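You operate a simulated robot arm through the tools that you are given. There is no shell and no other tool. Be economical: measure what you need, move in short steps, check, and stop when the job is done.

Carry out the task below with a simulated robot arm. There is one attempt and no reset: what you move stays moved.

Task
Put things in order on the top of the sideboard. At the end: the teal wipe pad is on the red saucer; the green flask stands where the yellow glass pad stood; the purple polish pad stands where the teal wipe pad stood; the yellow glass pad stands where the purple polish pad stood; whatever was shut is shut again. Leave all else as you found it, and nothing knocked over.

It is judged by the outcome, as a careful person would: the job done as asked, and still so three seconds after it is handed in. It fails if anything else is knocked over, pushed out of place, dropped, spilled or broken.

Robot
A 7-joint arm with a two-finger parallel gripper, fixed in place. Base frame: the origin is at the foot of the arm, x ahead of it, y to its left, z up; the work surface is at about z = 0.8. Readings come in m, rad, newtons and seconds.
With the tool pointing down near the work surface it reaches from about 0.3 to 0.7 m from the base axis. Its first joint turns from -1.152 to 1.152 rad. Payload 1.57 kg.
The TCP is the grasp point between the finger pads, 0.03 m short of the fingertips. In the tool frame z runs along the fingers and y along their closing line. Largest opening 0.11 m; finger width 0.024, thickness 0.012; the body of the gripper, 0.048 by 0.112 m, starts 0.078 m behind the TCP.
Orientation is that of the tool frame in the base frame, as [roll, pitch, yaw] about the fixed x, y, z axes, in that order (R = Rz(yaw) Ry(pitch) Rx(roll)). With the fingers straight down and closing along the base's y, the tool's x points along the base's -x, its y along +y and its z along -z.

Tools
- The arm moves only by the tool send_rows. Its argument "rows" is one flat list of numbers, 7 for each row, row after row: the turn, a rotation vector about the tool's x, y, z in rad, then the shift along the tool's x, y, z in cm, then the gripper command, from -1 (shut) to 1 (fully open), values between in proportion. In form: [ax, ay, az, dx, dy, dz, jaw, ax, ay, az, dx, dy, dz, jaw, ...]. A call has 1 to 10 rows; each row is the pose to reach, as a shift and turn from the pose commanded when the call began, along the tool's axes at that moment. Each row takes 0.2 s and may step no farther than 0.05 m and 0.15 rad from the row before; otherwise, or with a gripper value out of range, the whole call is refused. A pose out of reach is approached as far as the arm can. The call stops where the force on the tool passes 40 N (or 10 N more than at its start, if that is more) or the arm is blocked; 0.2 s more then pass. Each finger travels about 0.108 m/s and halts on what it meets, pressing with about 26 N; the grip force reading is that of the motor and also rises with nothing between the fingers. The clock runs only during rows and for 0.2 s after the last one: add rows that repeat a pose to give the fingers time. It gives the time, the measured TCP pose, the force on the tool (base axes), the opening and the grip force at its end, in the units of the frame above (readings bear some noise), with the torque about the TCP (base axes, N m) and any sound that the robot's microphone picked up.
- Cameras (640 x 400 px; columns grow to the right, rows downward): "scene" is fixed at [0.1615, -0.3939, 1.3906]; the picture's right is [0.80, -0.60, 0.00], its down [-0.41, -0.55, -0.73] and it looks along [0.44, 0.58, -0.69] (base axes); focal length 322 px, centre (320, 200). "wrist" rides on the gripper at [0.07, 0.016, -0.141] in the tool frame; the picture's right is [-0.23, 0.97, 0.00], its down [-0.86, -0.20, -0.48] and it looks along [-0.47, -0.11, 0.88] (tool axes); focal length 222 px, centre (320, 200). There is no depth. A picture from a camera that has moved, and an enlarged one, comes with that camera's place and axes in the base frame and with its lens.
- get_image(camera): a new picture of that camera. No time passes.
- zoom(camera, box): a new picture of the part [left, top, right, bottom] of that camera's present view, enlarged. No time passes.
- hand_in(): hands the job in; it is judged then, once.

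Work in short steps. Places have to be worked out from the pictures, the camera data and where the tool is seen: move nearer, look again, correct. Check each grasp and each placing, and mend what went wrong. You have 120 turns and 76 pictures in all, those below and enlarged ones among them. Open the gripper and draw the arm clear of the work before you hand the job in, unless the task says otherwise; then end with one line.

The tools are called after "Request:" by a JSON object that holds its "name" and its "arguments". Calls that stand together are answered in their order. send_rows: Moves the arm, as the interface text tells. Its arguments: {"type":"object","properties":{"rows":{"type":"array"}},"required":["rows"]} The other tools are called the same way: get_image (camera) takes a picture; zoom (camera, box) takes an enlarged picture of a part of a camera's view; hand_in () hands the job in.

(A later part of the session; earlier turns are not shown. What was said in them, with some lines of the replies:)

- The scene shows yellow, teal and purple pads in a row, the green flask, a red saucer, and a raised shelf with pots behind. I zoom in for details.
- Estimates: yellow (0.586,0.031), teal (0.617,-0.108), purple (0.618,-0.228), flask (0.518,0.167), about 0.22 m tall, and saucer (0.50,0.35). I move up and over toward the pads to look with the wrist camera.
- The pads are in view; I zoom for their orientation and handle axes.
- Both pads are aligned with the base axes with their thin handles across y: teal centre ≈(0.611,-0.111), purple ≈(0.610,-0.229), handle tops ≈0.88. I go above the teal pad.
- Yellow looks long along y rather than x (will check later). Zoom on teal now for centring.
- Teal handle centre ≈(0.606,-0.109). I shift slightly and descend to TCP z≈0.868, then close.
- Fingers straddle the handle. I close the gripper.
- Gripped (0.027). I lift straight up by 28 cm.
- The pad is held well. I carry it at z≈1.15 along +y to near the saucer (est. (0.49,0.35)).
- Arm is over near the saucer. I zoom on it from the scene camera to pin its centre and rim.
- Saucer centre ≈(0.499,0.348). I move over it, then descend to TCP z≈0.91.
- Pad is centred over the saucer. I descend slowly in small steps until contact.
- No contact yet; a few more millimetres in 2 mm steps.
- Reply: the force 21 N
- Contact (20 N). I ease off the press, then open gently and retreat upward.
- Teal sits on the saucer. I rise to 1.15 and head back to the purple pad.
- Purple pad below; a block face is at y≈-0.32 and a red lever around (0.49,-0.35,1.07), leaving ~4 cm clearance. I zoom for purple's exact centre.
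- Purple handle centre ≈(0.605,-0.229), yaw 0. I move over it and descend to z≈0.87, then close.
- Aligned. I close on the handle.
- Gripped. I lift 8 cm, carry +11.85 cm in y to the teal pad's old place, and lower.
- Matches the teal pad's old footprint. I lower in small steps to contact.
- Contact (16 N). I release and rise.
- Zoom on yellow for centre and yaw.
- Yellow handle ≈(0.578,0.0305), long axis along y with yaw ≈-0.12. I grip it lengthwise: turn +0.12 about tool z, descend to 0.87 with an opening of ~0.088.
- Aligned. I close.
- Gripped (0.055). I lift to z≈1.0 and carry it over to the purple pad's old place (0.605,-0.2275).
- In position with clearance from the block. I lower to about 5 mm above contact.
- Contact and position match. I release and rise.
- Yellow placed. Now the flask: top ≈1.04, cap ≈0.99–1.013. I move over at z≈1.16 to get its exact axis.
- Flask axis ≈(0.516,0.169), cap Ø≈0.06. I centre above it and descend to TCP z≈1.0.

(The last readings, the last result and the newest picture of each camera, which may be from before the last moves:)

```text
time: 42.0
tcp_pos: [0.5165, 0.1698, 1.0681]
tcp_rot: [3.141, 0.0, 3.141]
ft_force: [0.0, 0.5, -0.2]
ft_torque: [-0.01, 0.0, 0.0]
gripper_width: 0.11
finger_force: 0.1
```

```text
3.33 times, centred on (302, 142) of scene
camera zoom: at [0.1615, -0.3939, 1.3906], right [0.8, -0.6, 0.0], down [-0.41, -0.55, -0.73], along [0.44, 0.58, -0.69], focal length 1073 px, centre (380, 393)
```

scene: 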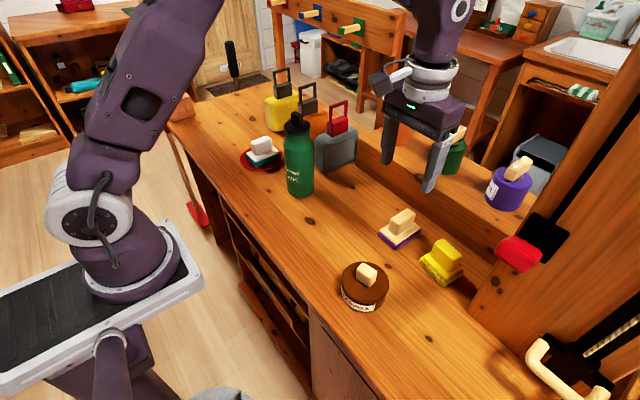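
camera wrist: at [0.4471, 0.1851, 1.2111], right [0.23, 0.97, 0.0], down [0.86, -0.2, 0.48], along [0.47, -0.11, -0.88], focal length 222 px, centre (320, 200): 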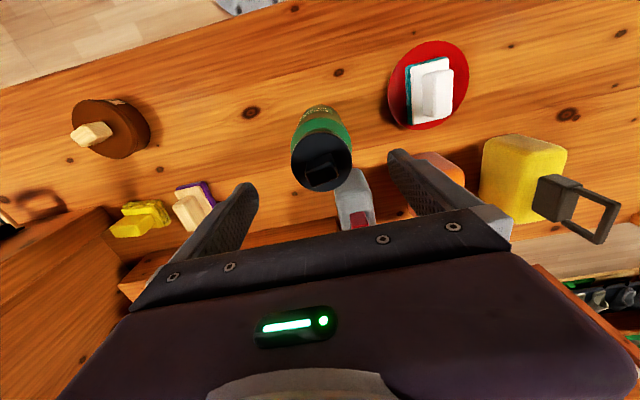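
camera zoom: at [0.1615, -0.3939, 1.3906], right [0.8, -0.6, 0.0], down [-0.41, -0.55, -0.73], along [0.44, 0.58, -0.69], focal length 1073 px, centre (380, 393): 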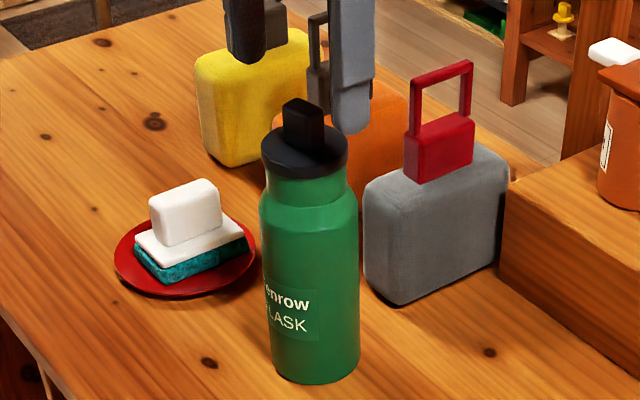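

Well centred. I descend the remaining 7 cm to z≈0.998.

Request:
{"name": "send_rows", "arguments": {"rows": [0, 0, 0, 0.2, 0.1, 2.5, 1, 0, 0, 0, 0.2, 0.1, 5, 1, 0, 0, 0, 0.2, 0.1, 7, 1, 0, 0, 0, 0.2, 0.1, 7, 1]}}

Request:
{"name": "get_image", "arguments": {"camera": "wrist"}}

Request:
{"name": "zoom", "arguments": {"camera": "scene", "box": [222, 82, 382, 202]}}

```text
time: 43.0
tcp_pos: [0.5149, 0.1712, 0.9993]
tcp_rot: [3.141, 0.0, -3.141]
ft_force: [-0.3, -0.4, 0.1]
ft_torque: [0.01, -0.01, 0.04]
gripper_width: 0.1098
finger_force: 0.0
```

```text
35 pictures are left
camera wrist: at [0.4456, 0.1869, 1.1406], right [0.23, 0.97, 0.0], down [0.86, -0.2, 0.48], along [0.47, -0.11, -0.88], focal length 222 px, centre (320, 200)
```

wrist: 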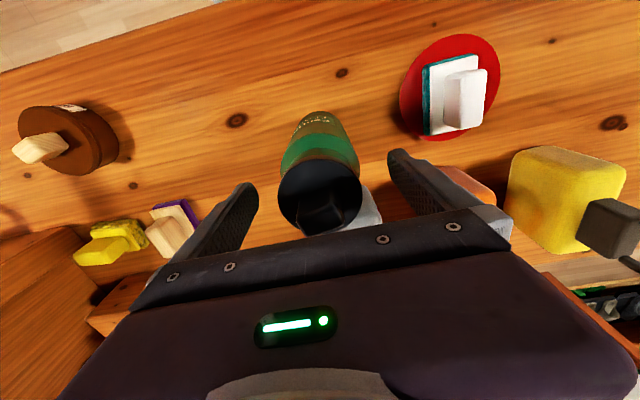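

```text
3.33 times, centred on (302, 142) of scene
camera zoom: at [0.1615, -0.3939, 1.3906], right [0.8, -0.6, 0.0], down [-0.41, -0.55, -0.73], along [0.44, 0.58, -0.69], focal length 1073 px, centre (380, 393)
```

zoom: 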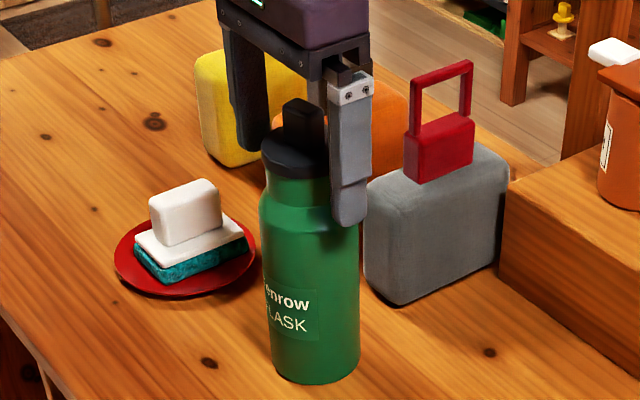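

Cap is centred between the fingers. I close.

Request:
{"name": "send_rows", "arguments": {"rows": [0, 0, 0, 0, 0, 0, 0.5, 0, 0, 0, 0, 0, 0, 0.2, 0, 0, 0, 0, 0, 0, -0.2, 0, 0, 0, 0, 0, 0, -1, 0, 0, 0, 0, 0, 0, -1, 0, 0, 0, 0, 0, 0, -1]}}

Request:
{"name": "get_image", "arguments": {"camera": "wrist"}}

Request:
{"name": "zoom", "arguments": {"camera": "scene", "box": [222, 82, 382, 202]}}

```text
time: 44.4
tcp_pos: [0.5145, 0.1714, 0.9982]
tcp_rot: [-3.141, 0.0, -3.14]
ft_force: [-1.0, -0.7, 1.7]
ft_torque: [0.01, 0.01, 0.01]
gripper_width: 0.0594
finger_force: 25.7
heard: snap
```

```text
33 pictures are left
camera wrist: at [0.4456, 0.187, 1.1409], right [0.23, 0.97, 0.0], down [0.86, -0.2, 0.48], along [0.47, -0.11, -0.88], focal length 222 px, centre (320, 200)
```

wrist: 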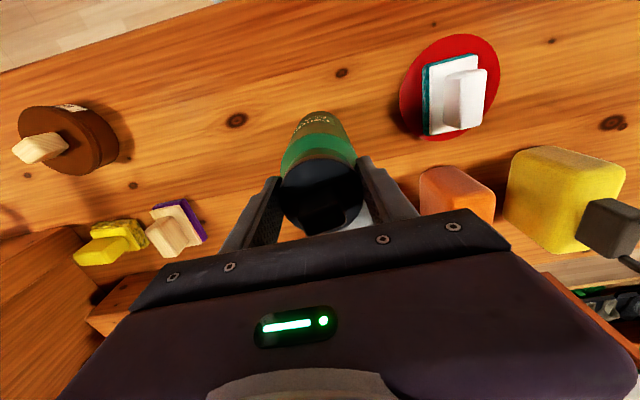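

```text
3.33 times, centred on (302, 142) of scene
camera zoom: at [0.1615, -0.3939, 1.3906], right [0.8, -0.6, 0.0], down [-0.41, -0.55, -0.73], along [0.44, 0.58, -0.69], focal length 1073 px, centre (380, 393)
```

zoom: 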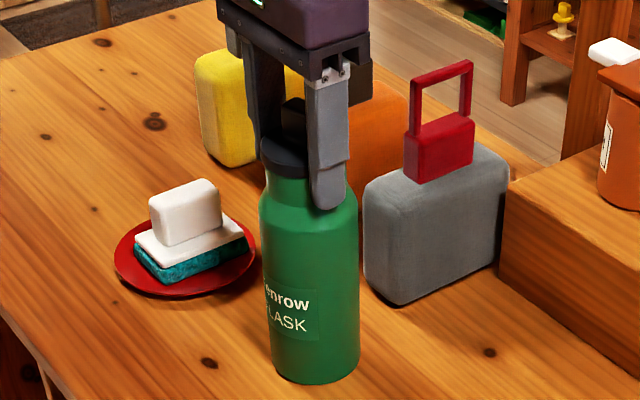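

A "snap" was heard on closing: the cap may have a catch or lid. I look closely before lifting.

Request:
{"name": "zoom", "arguments": {"camera": "wrist", "box": [260, 100, 380, 240]}}

Request:
{"name": "zoom", "arguments": {"camera": "scene", "box": [272, 92, 332, 152]}}

```text
2.86 times, centred on (320, 170) of wrist
camera zoom: at [0.4456, 0.187, 1.1409], right [0.23, 0.97, 0.0], down [0.86, -0.2, 0.48], along [0.47, -0.11, -0.88], focal length 635 px, centre (320, 286)
```

zoom: 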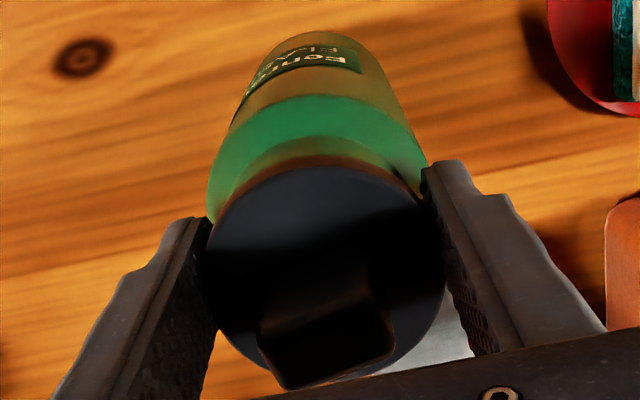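

```text
6.67 times, centred on (302, 122) of scene
camera zoom: at [0.1615, -0.3939, 1.3906], right [0.8, -0.6, 0.0], down [-0.41, -0.55, -0.73], along [0.44, 0.58, -0.69], focal length 2146 px, centre (440, 720)
```

zoom: 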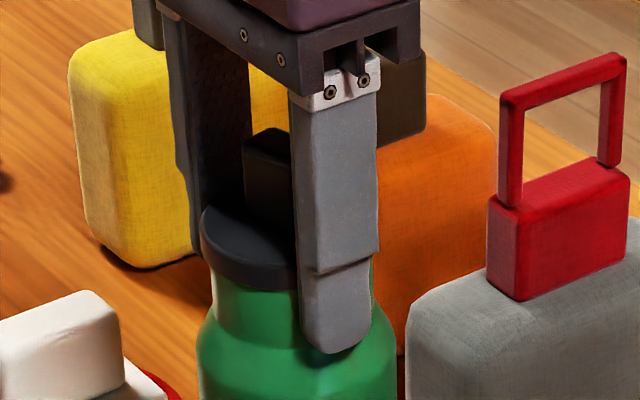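

Cap appears seated, but it may be unlatched. I test with a small 8 mm lift and look.

Request:
{"name": "send_rows", "arguments": {"rows": [0, 0, 0, 0, 0, -0.2, -1, 0, 0, 0, 0, 0, -0.5, -1, 0, 0, 0, 0, 0, -0.8, -1, 0, 0, 0, 0, 0, -0.8, -1]}}

Request:
{"name": "zoom", "arguments": {"camera": "scene", "box": [222, 82, 382, 202]}}

```text
time: 45.4
tcp_pos: [0.514, 0.1704, 1.0062]
tcp_rot: [3.141, -0.001, 3.141]
ft_force: [-0.5, 1.0, -0.6]
ft_torque: [-0.03, 0.0, -0.01]
gripper_width: 0.0593
finger_force: 26.6
```

```text
3.33 times, centred on (302, 142) of scene
camera zoom: at [0.1615, -0.3939, 1.3906], right [0.8, -0.6, 0.0], down [-0.41, -0.55, -0.73], along [0.44, 0.58, -0.69], focal length 1073 px, centre (380, 393)
```

zoom: 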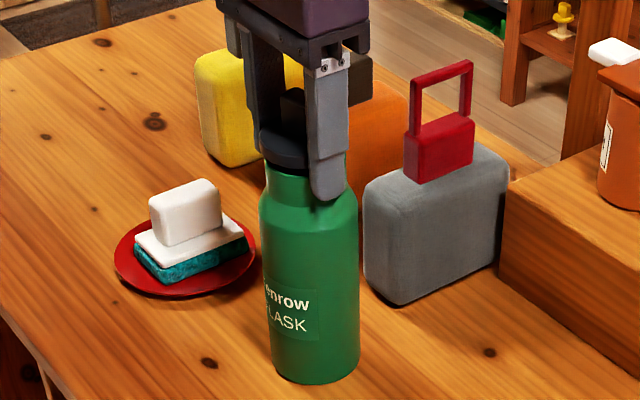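

The flask stayed put: only the cap lifted, so it's a snap-on lid. I lower it straight back and press to reseat it.

Request:
{"name": "send_rows", "arguments": {"rows": [0, 0, 0, 0, 0, 0.3, -1, 0, 0, 0, 0, 0, 0.6, -1, 0, 0, 0, 0, 0, 0.8, -1, 0, 0, 0, 0, 0, 1.0, -1, 0, 0, 0, 0, 0, 1.0, -1]}}

Request:
{"name": "zoom", "arguments": {"camera": "scene", "box": [222, 82, 382, 202]}}

```text
time: 46.6
tcp_pos: [0.5158, 0.1706, 0.9989]
tcp_rot: [3.139, 0.004, -3.141]
ft_force: [-5.0, 0.7, 34.2]
ft_torque: [-0.04, -0.2, -0.27]
gripper_width: 0.0595
finger_force: 25.4
heard: snap
```

```text
3.33 times, centred on (302, 142) of scene
camera zoom: at [0.1607, -0.3941, 1.3907], right [0.8, -0.6, 0.0], down [-0.41, -0.55, -0.73], along [0.44, 0.58, -0.69], focal length 1073 px, centre (380, 393)
```

zoom: 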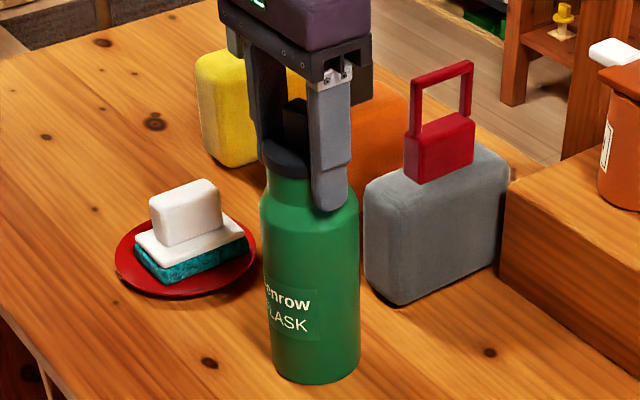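

Snap heard again at the seated height: lid is shut. I open, and will grasp the body instead with a tilted gripper. First release and rise.

Request:
{"name": "send_rows", "arguments": {"rows": [0, 0, 0, 0, 0, -0.2, -0.4, 0, 0, 0, 0, 0, -0.2, 0.3, 0, 0, 0, 0, 0, -0.2, 1, 0, 0, 0, 0, 0, -0.2, 1, 0, 0, 0, 0, 0, -0.2, 1, 0, 0, 0, 0, 0, -4, 1, 0, 0, 0, 0, 0, -8, 1, 0, 0, 0, 0, 0, -12, 1, 0, 0, 0, 3, 0, -15, 1, 0, 0, 0, 7, 0, -16, 1]}}

Request:
{"name": "zoom", "arguments": {"camera": "scene", "box": [222, 82, 382, 202]}}

```text
time: 48.8
tcp_pos: [0.4449, 0.1688, 1.1552]
tcp_rot: [-3.141, -0.001, 3.141]
ft_force: [-1.1, 0.6, -0.1]
ft_torque: [-0.01, 0.0, 0.0]
gripper_width: 0.11
finger_force: 0.0
```

```text
3.33 times, centred on (302, 142) of scene
camera zoom: at [0.1614, -0.3939, 1.3906], right [0.8, -0.6, 0.0], down [-0.41, -0.55, -0.73], along [0.44, 0.58, -0.69], focal length 1073 px, centre (380, 393)
```

zoom: 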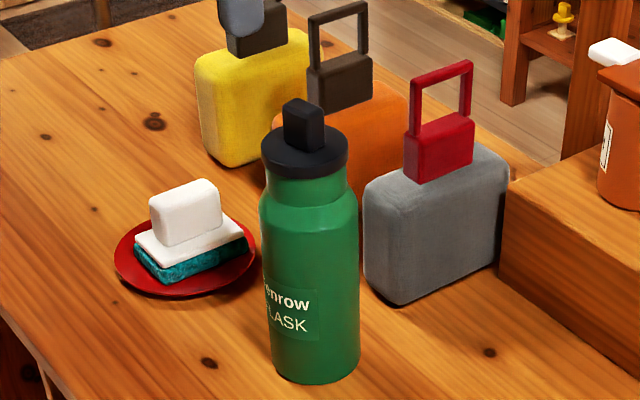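

The lid looks exactly as before. Now I tilt the gripper 0.87 rad about tool y in place.

Request:
{"name": "send_rows", "arguments": {"rows": [0, -0.145, 0, 0, 0, 0, 1, 0, -0.29, 0, 0, 0, 0, 1, 0, -0.435, 0, 0, 0, 0, 1, 0, -0.58, 0, 0, 0, 0, 1, 0, -0.725, 0, 0, 0, 0, 1, 0, -0.87, 0, 0, 0, 0, 1, 0, -0.87, 0, 0, 0, 0, 1]}}

Request:
{"name": "get_image", "arguments": {"camera": "scene"}}

Request:
{"name": "get_image", "arguments": {"camera": "wrist"}}

```text
time: 50.4
tcp_pos: [0.444, 0.171, 1.1559]
tcp_rot: [-3.142, 0.87, -3.14]
ft_force: [0.1, -0.7, -0.4]
ft_torque: [0.02, 0.03, 0.01]
gripper_width: 0.11
finger_force: 0.0
```

```text
26 pictures are left
```

scene: 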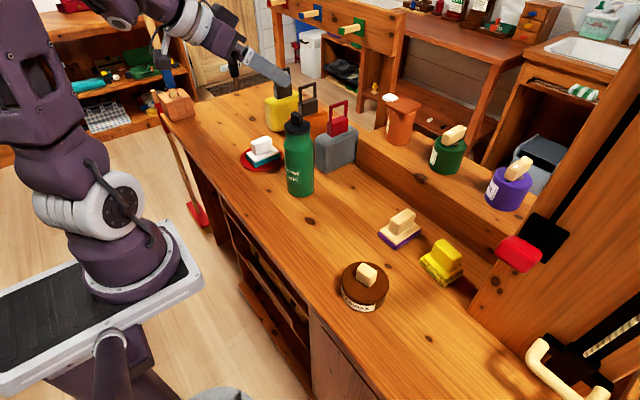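

```text
25 pictures are left
camera wrist: at [0.2914, 0.1859, 1.1946], right [0.15, 0.97, 0.17], down [0.19, -0.2, 0.96], along [0.97, -0.11, -0.21], focal length 222 px, centre (320, 200)
```

wrist: 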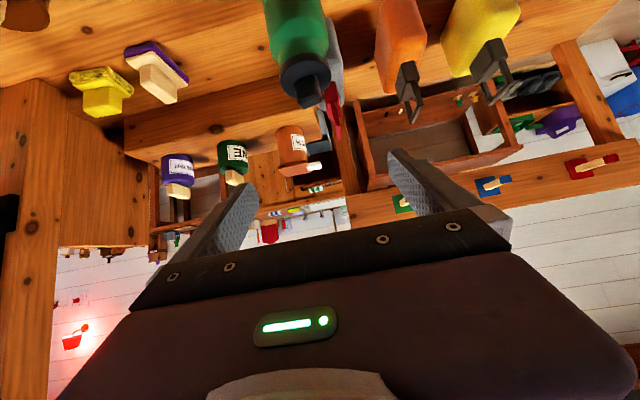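

Tilt worked. I now descend behind the flask to about (0.41, 0.17, 0.90).

Request:
{"name": "send_rows", "arguments": {"rows": [0, 0, 0, 3.6, 0, 2.3, 1, 0, 0, 0, 7.2, 0, 4.6, 1, 0, 0, 0, 10.9, 0, 6.95, 1, 0, 0, 0, 14.5, 0, 9.3, 1, 0, 0, 0, 18.1, 0, 11.6, 1, 0, 0, 0, 21.75, 0, 13.9, 1, 0, 0, 0, 21.75, 0, 13.9, 1]}}

Request:
{"name": "get_image", "arguments": {"camera": "scene"}}

Request:
{"name": "get_image", "arguments": {"camera": "wrist"}}

```text
time: 52.0
tcp_pos: [0.443, 0.2067, 0.8836]
tcp_rot: [3.139, 0.87, 3.139]
ft_force: [-0.9, -1.0, -1.0]
ft_torque: [0.0, 0.03, 0.01]
gripper_width: 0.11
finger_force: 0.1
out of reach, approached as far as the arm can: row 1, 2, 3, 4, 5, 6, 7
```

```text
24 pictures are left
```

scene: 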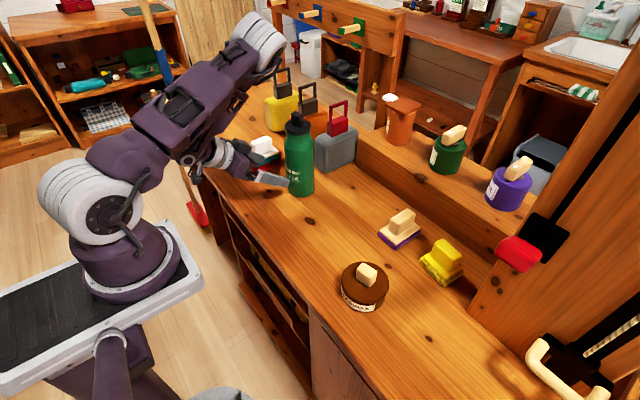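

```text
23 pictures are left
camera wrist: at [0.2907, 0.2225, 0.923], right [0.15, 0.97, 0.17], down [0.19, -0.2, 0.96], along [0.97, -0.11, -0.21], focal length 222 px, centre (320, 200)
```

wrist: 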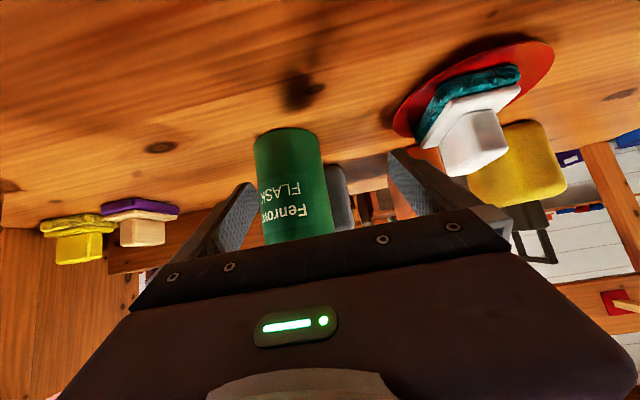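

Partly out of reach: the arm settled at (0.443,0.207,0.884), off in y, with no contact. I back straight up to recover and see what the commanded frame is.

Request:
{"name": "send_rows", "arguments": {"rows": [0, 0, 0, -2.9, 0, -2.4, 1, 0, 0, 0, -5.7, 0, -4.8, 1, 0, 0, 0, -8.6, 0, -7.3, 1, 0, 0, 0, -11.5, 0, -9.7, 1, 0, 0, 0, -14.5, 0, -12.2, 1, 0, 0, 0, -14.5, 0, -12.2, 1]}}

```text
time: 53.4
tcp_pos: [0.4422, 0.2079, 1.0653]
tcp_rot: [-3.141, 0.865, 3.138]
ft_force: [0.5, -0.4, -0.7]
ft_torque: [0.0, 0.0, 0.03]
gripper_width: 0.1099
finger_force: 0.0
out of reach, approached as far as the arm can: row 1, 2, 3, 4, 5, 6
```

The limit is a minimum radius (~0.49) at this tilt; the flask itself is within reach. I rise a bit more, then shift to (0.47,0.171).

Request:
{"name": "send_rows", "arguments": {"rows": [0, 0, 0, -2.2, 0, -1.8, 1, 0, 0, 0, -4.4, 0, -3.7, 1, 0, 0, 0, -6.2, 0, -1.6, 1, 0, 0, 0, -6.2, -2, -1.6, 1, 0, 0, 0, -6.2, -3.7, -1.6, 1, 0, 0, 0, -6.2, -3.7, -1.6, 1]}}

```text
time: 54.8
tcp_pos: [0.472, 0.1706, 1.1223]
tcp_rot: [3.141, 0.872, 3.14]
ft_force: [0.4, 0.2, 0.2]
ft_torque: [0.0, 0.01, 0.01]
gripper_width: 0.1097
finger_force: 0.1
```

Now reachable and exact. I descend vertically, fingers straddling the flask, first half.

Request:
{"name": "send_rows", "arguments": {"rows": [0, 0, 0, 2.8, 0, 2.4, 1, 0, 0, 0, 5.65, 0, 4.8, 1, 0, 0, 0, 8.5, 0, 7.2, 1, 0, 0, 0, 8.5, 0, 7.2, 1]}}

Request:
{"name": "get_image", "arguments": {"camera": "wrist"}}

```text
time: 55.8
tcp_pos: [0.4839, 0.1793, 1.0156]
tcp_rot: [-3.142, 0.869, 3.14]
ft_force: [-0.9, 0.9, -0.1]
ft_torque: [0.01, 0.02, -0.02]
gripper_width: 0.1101
finger_force: 0.1
out of reach, approached as far as the arm can: row 2, 3, 4
```

```text
22 pictures are left
camera wrist: at [0.331, 0.1954, 1.0544], right [0.15, 0.97, 0.17], down [0.19, -0.2, 0.96], along [0.97, -0.11, -0.21], focal length 222 px, centre (320, 200)
```

wrist: 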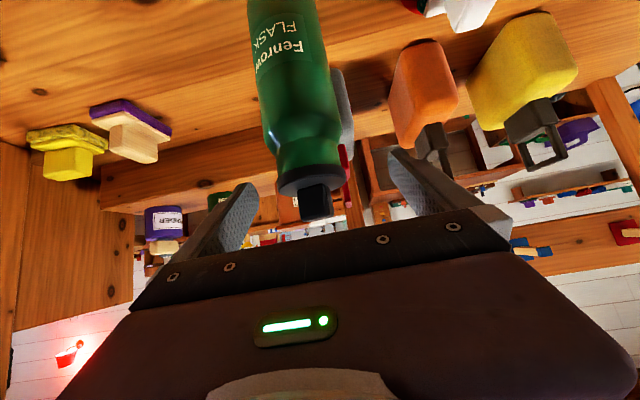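

Slight clamping again near z≈1.0 (y +0.8 cm). I correct y, move forward slightly where reach allows, and continue down to (0.514,0.171,0.905).

Request:
{"name": "send_rows", "arguments": {"rows": [0, 0, 0, -1.0, -0.8, 1.2, 1, 0, 0, 0, 1.3, -0.8, 3.1, 1, 0, 0, 0, 3.6, -0.8, 5.1, 1, 0, 0, 0, 5.9, -0.8, 7.0, 1, 0, 0, 0, 6.6, -0.8, 9.5, 1, 0, 0, 0, 6.6, -0.8, 9.5, 1]}}

Request:
{"name": "zoom", "arguments": {"camera": "scene", "box": [202, 82, 382, 202]}}

Request:
{"name": "get_image", "arguments": {"camera": "wrist"}}

```text
time: 57.2
tcp_pos: [0.5141, 0.1712, 0.9033]
tcp_rot: [3.14, 0.871, 3.141]
ft_force: [-0.5, -0.1, -0.7]
ft_torque: [0.0, -0.02, -0.02]
gripper_width: 0.1099
finger_force: 0.1
```

```text
3.33 times, centred on (292, 142) of scene
camera zoom: at [0.1615, -0.3939, 1.3906], right [0.8, -0.6, 0.0], down [-0.41, -0.55, -0.73], along [0.44, 0.58, -0.69], focal length 1073 px, centre (413, 393)
```

zoom: 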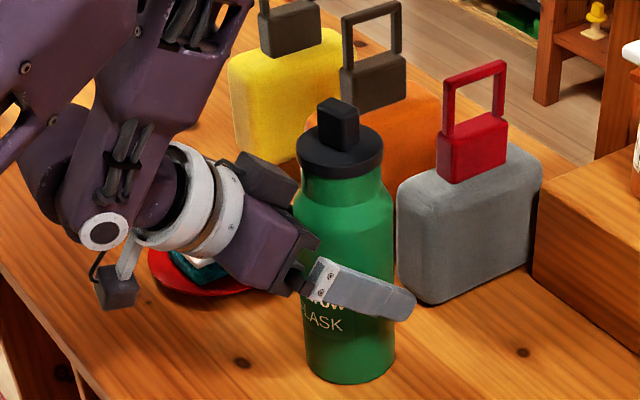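

```text
20 pictures are left
camera wrist: at [0.3606, 0.1863, 0.9408], right [0.15, 0.97, 0.17], down [0.19, -0.2, 0.96], along [0.97, -0.11, -0.21], focal length 222 px, centre (320, 200)
```

wrist: 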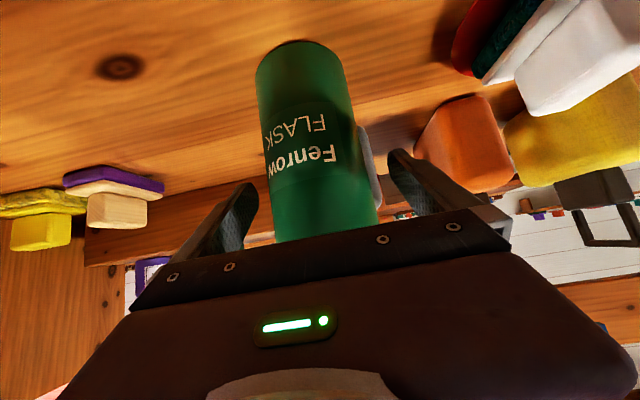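

Fingers straddle the flask body at the right height, no contact. I close on it.

Request:
{"name": "send_rows", "arguments": {"rows": [0, 0, 0, 0, 0, 0, 0.6, 0, 0, 0, 0, 0, 0, 0.2, 0, 0, 0, 0, 0, 0, -0.2, 0, 0, 0, 0, 0, 0, -1, 0, 0, 0, 0, 0, 0, -1, 0, 0, 0, 0, 0, 0, -1]}}

```text
time: 58.6
tcp_pos: [0.5126, 0.17, 0.903]
tcp_rot: [-3.141, 0.87, 3.14]
ft_force: [1.2, -2.0, -0.8]
ft_torque: [-0.02, -0.09, -0.03]
gripper_width: 0.0721
finger_force: 26.5
```

Gripped at 0.072. I lift 3 cm and check.

Request:
{"name": "send_rows", "arguments": {"rows": [0, 0, 0, -0.76, 0, -0.65, -1, 0, 0, 0, -1.53, 0, -1.29, -1, 0, 0, 0, -2.29, 0, -1.94, -1, 0, 0, 0, -2.29, 0, -1.94, -1]}}

Request:
{"name": "zoom", "arguments": {"camera": "scene", "box": [202, 82, 382, 202]}}

```text
time: 59.6
tcp_pos: [0.5121, 0.1723, 0.9321]
tcp_rot: [-3.141, 0.869, 3.14]
ft_force: [0.3, -0.1, -4.7]
ft_torque: [-0.01, 0.03, 0.0]
gripper_width: 0.072
finger_force: 26.0
```

```text
3.33 times, centred on (292, 142) of scene
camera zoom: at [0.1615, -0.3939, 1.3906], right [0.8, -0.6, 0.0], down [-0.41, -0.55, -0.73], along [0.44, 0.58, -0.69], focal length 1073 px, centre (413, 393)
```

zoom: 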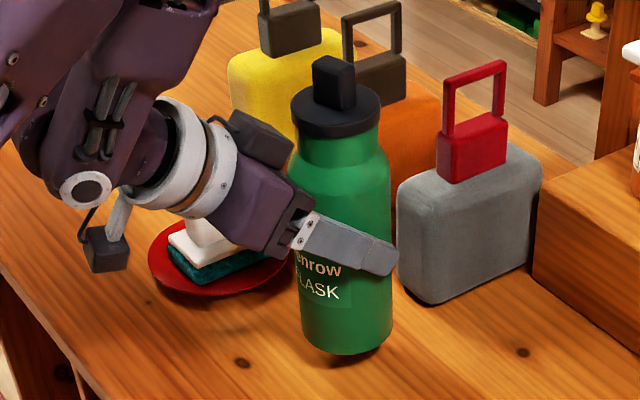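

Flask lifted upright. I carry it 3 cm above the surface to yellow's old place (flask centre (0.578,0.030)).

Request:
{"name": "send_rows", "arguments": {"rows": [0, 0, 0, -0.8, -2.8, 1.0, -1, 0, 0, 0, -1.65, -5.6, 1.95, -1, 0, 0, 0, -2.5, -8.4, 2.9, -1, 0, 0, 0, -3.3, -11.2, 3.9, -1, 0, 0, 0, -4.1, -14.05, 4.9, -1, 0, 0, 0, -4.1, -14.05, 4.9, -1]}}

Request:
{"name": "zoom", "arguments": {"camera": "scene", "box": [270, 100, 430, 250]}}

```text
time: 61.0
tcp_pos: [0.576, 0.0288, 0.931]
tcp_rot: [3.141, 0.87, 3.141]
ft_force: [0.2, -0.3, -5.2]
ft_torque: [0.02, 0.05, 0.02]
gripper_width: 0.0718
finger_force: 26.2
```

```text
2.67 times, centred on (350, 175) of scene
camera zoom: at [0.1615, -0.3939, 1.3906], right [0.8, -0.6, 0.0], down [-0.41, -0.55, -0.73], along [0.44, 0.58, -0.69], focal length 858 px, centre (240, 267)
```

zoom: 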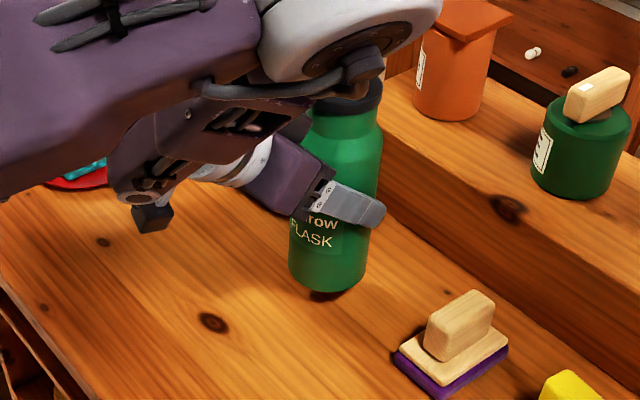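

Position agrees with yellow's old place. I lower to ~3 mm above contact, then contact gently.

Request:
{"name": "send_rows", "arguments": {"rows": [0, 0, 0, 0.76, 0.1, 0.65, -1, 0, 0, 0, 1.53, 0.1, 1.29, -1, 0, 0, 0, 1.9, 0.1, 1.61, -1, 0, 0, 0, 2.0, 0.1, 1.7, -1, 0, 0, 0, 2.0, 0.1, 1.7, -1]}}

Request:
{"name": "send_rows", "arguments": {"rows": [0, 0, 0, 0.08, 0, 0.06, -1, 0, 0, 0, 0.15, 0, 0.13, -1, 0, 0, 0, 0.23, 0, 0.2, -1, 0, 0, 0, 0.23, 0, 0.2, -1]}}

```text
time: 62.2
tcp_pos: [0.5771, 0.0319, 0.9057]
tcp_rot: [-3.141, 0.87, 3.142]
ft_force: [-0.2, 0.1, -4.7]
ft_torque: [0.02, 0.04, 0.0]
gripper_width: 0.0719
finger_force: 26.4
```

```text
time: 63.2
tcp_pos: [0.5764, 0.0315, 0.9042]
tcp_rot: [-3.14, 0.869, -3.141]
ft_force: [0.0, 0.2, -4.5]
ft_torque: [-0.05, 0.02, -0.01]
gripper_width: 0.072
finger_force: 26.0
```

Still hanging (-4.5 N); a couple of millimetres more.

Request:
{"name": "send_rows", "arguments": {"rows": [0, 0, 0, 0.08, 0, 0.06, -1, 0, 0, 0, 0.15, 0, 0.13, -1, 0, 0, 0, 0.15, 0, 0.13, -1]}}

```text
time: 64.0
tcp_pos: [0.5773, 0.0324, 0.9024]
tcp_rot: [3.14, 0.873, -3.14]
ft_force: [-4.4, -2.5, 12.5]
ft_torque: [0.22, 0.61, 0.17]
gripper_width: 0.0722
finger_force: 25.8
```

Seated. I ease off, open, and look before retreating.

Request:
{"name": "send_rows", "arguments": {"rows": [0, 0, 0, -0.1, 0, -0.09, -1, 0, 0, 0, -0.1, 0, -0.09, 0.35, 0, 0, 0, -0.1, 0, -0.09, 0.6, 0, 0, 0, -0.1, 0, -0.09, 1, 0, 0, 0, -0.1, 0, -0.09, 1, 0, 0, 0, -0.1, 0, -0.09, 1]}}

Request:
{"name": "get_image", "arguments": {"camera": "wrist"}}

```text
time: 65.4
tcp_pos: [0.5773, 0.0326, 0.9042]
tcp_rot: [3.141, 0.871, 3.141]
ft_force: [0.3, -0.4, 0.2]
ft_torque: [0.01, 0.0, 0.03]
gripper_width: 0.1102
finger_force: 0.0
```

```text
17 pictures are left
camera wrist: at [0.4234, 0.0479, 0.9416], right [0.15, 0.97, 0.17], down [0.19, -0.2, 0.96], along [0.97, -0.11, -0.21], focal length 222 px, centre (320, 200)
```

wrist: 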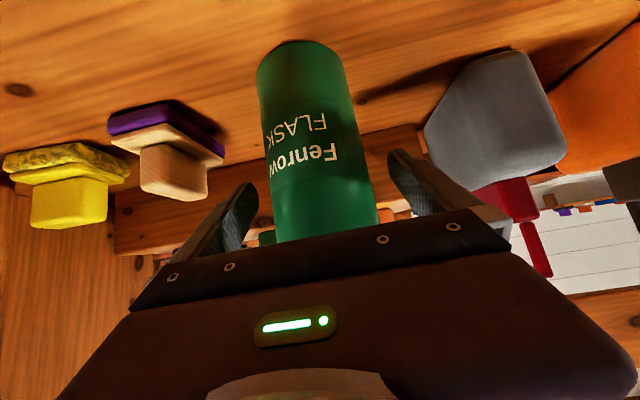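

Flask stands free between the open fingers. I retreat slightly back and then straight up.

Request:
{"name": "send_rows", "arguments": {"rows": [0, 0, 0, 0, 0, -2.5, 1, 0, 0, 0, 0, 0, -5, 1, 0, 0, 0, -2.3, 0, -7, 1, 0, 0, 0, -5.3, 0, -9.5, 1, 0, 0, 0, -8.3, 0, -12, 1, 0, 0, 0, -11.3, 0, -14.6, 1, 0, 0, 0, -14.3, 0, -17.1, 1, 0, 0, 0, -17.3, 0, -19.6, 1, 0, 0, 0, -17.3, 0, -19.6, 1]}}

Request:
{"name": "get_image", "arguments": {"camera": "scene"}}

```text
time: 67.4
tcp_pos: [0.539, 0.03, 1.1633]
tcp_rot: [3.141, 0.87, 3.141]
ft_force: [-0.8, 0.0, -0.5]
ft_torque: [0.02, 0.0, 0.04]
gripper_width: 0.1098
finger_force: 0.0
out of reach, approached as far as the arm can: row 3
```

```text
16 pictures are left
```

scene: 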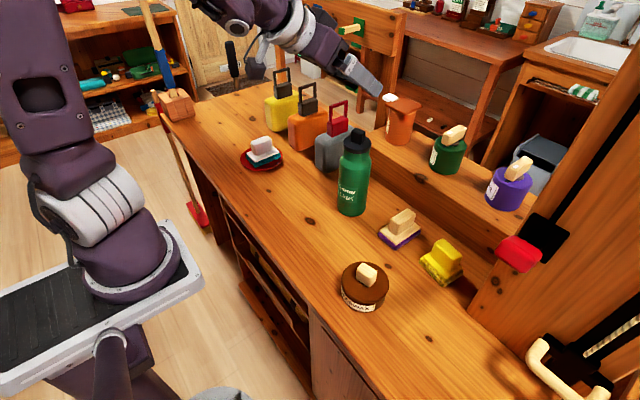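

All items are in place. I untilt the gripper and draw back, then do a final check.

Request:
{"name": "send_rows", "arguments": {"rows": [0, 0.145, 0, -2, 0, -1.7, 1, 0, 0.29, 0, -4, 0, -3.4, 1, 0, 0.435, 0, -4, 0, -3.4, 1, 0, 0.58, 0, -4, 0, -3.4, 1, 0, 0.725, 0, -4, 0, -3.4, 1, 0, 0.87, 0, -4, 0, -3.4, 1, 0, 0.87, 0, -4, 0, -3.4, 1]}}

Request:
{"name": "send_rows", "arguments": {"rows": [0, 0, 0, 4, 0, 0, 1, 0, 0, 0, 8, 0, 0, 1, 0, 0, 0, 12, 0, 0, 1, 0, 0, 0, 12, 0, 0, 1]}}

Request:
{"name": "zoom", "arguments": {"camera": "scene", "box": [220, 100, 480, 300]}}

Request:
{"name": "get_image", "arguments": {"camera": "wrist"}}

```text
time: 69.0
tcp_pos: [0.5389, 0.0321, 1.2142]
tcp_rot: [3.142, -0.002, 3.141]
ft_force: [0.3, 0.4, -0.7]
ft_torque: [0.02, -0.02, 0.02]
gripper_width: 0.1102
finger_force: 0.1
out of reach, approached as far as the arm can: row 1, 2
```

```text
time: 70.0
tcp_pos: [0.4185, 0.032, 1.2135]
tcp_rot: [-3.14, 0.0, -3.141]
ft_force: [0.5, 0.4, -0.4]
ft_torque: [0.01, 0.02, 0.04]
gripper_width: 0.1102
finger_force: 0.0
```

```text
2.00 times, centred on (350, 200) of scene
camera zoom: at [0.1614, -0.3939, 1.3906], right [0.8, -0.6, 0.0], down [-0.41, -0.55, -0.73], along [0.44, 0.58, -0.69], focal length 644 px, centre (260, 200)
```

zoom: 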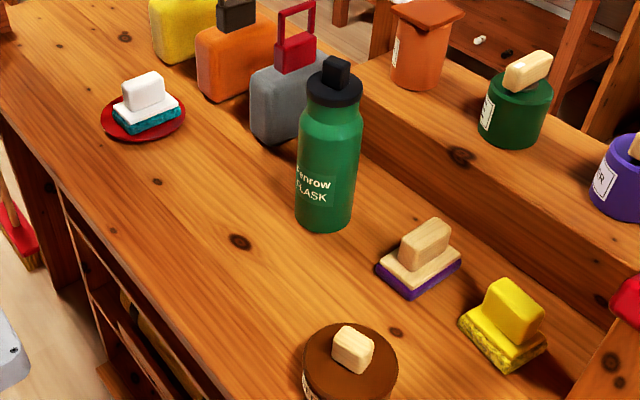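

```text
14 pictures are left
camera wrist: at [0.3507, 0.0487, 1.3561], right [0.23, 0.97, 0.0], down [0.86, -0.2, 0.48], along [0.47, -0.11, -0.88], focal length 222 px, centre (320, 200)
```

wrist: 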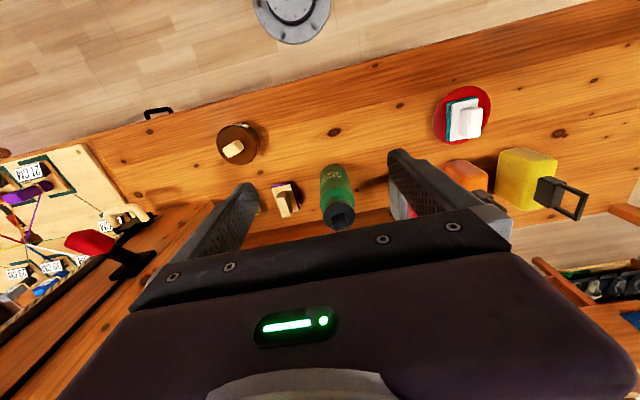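

Everything is placed, the flask lid is snapped on, and the gripper is open and clear. I hand in the job.

Request:
{"name": "hand_in", "arguments": {}}

```text
The job is handed in.
```

The job is handed in: the teal pad is on the saucer and the flask, purple pad and yellow pad stand in their new places; the flask's lid came off in a first grip and I snapped it back on.
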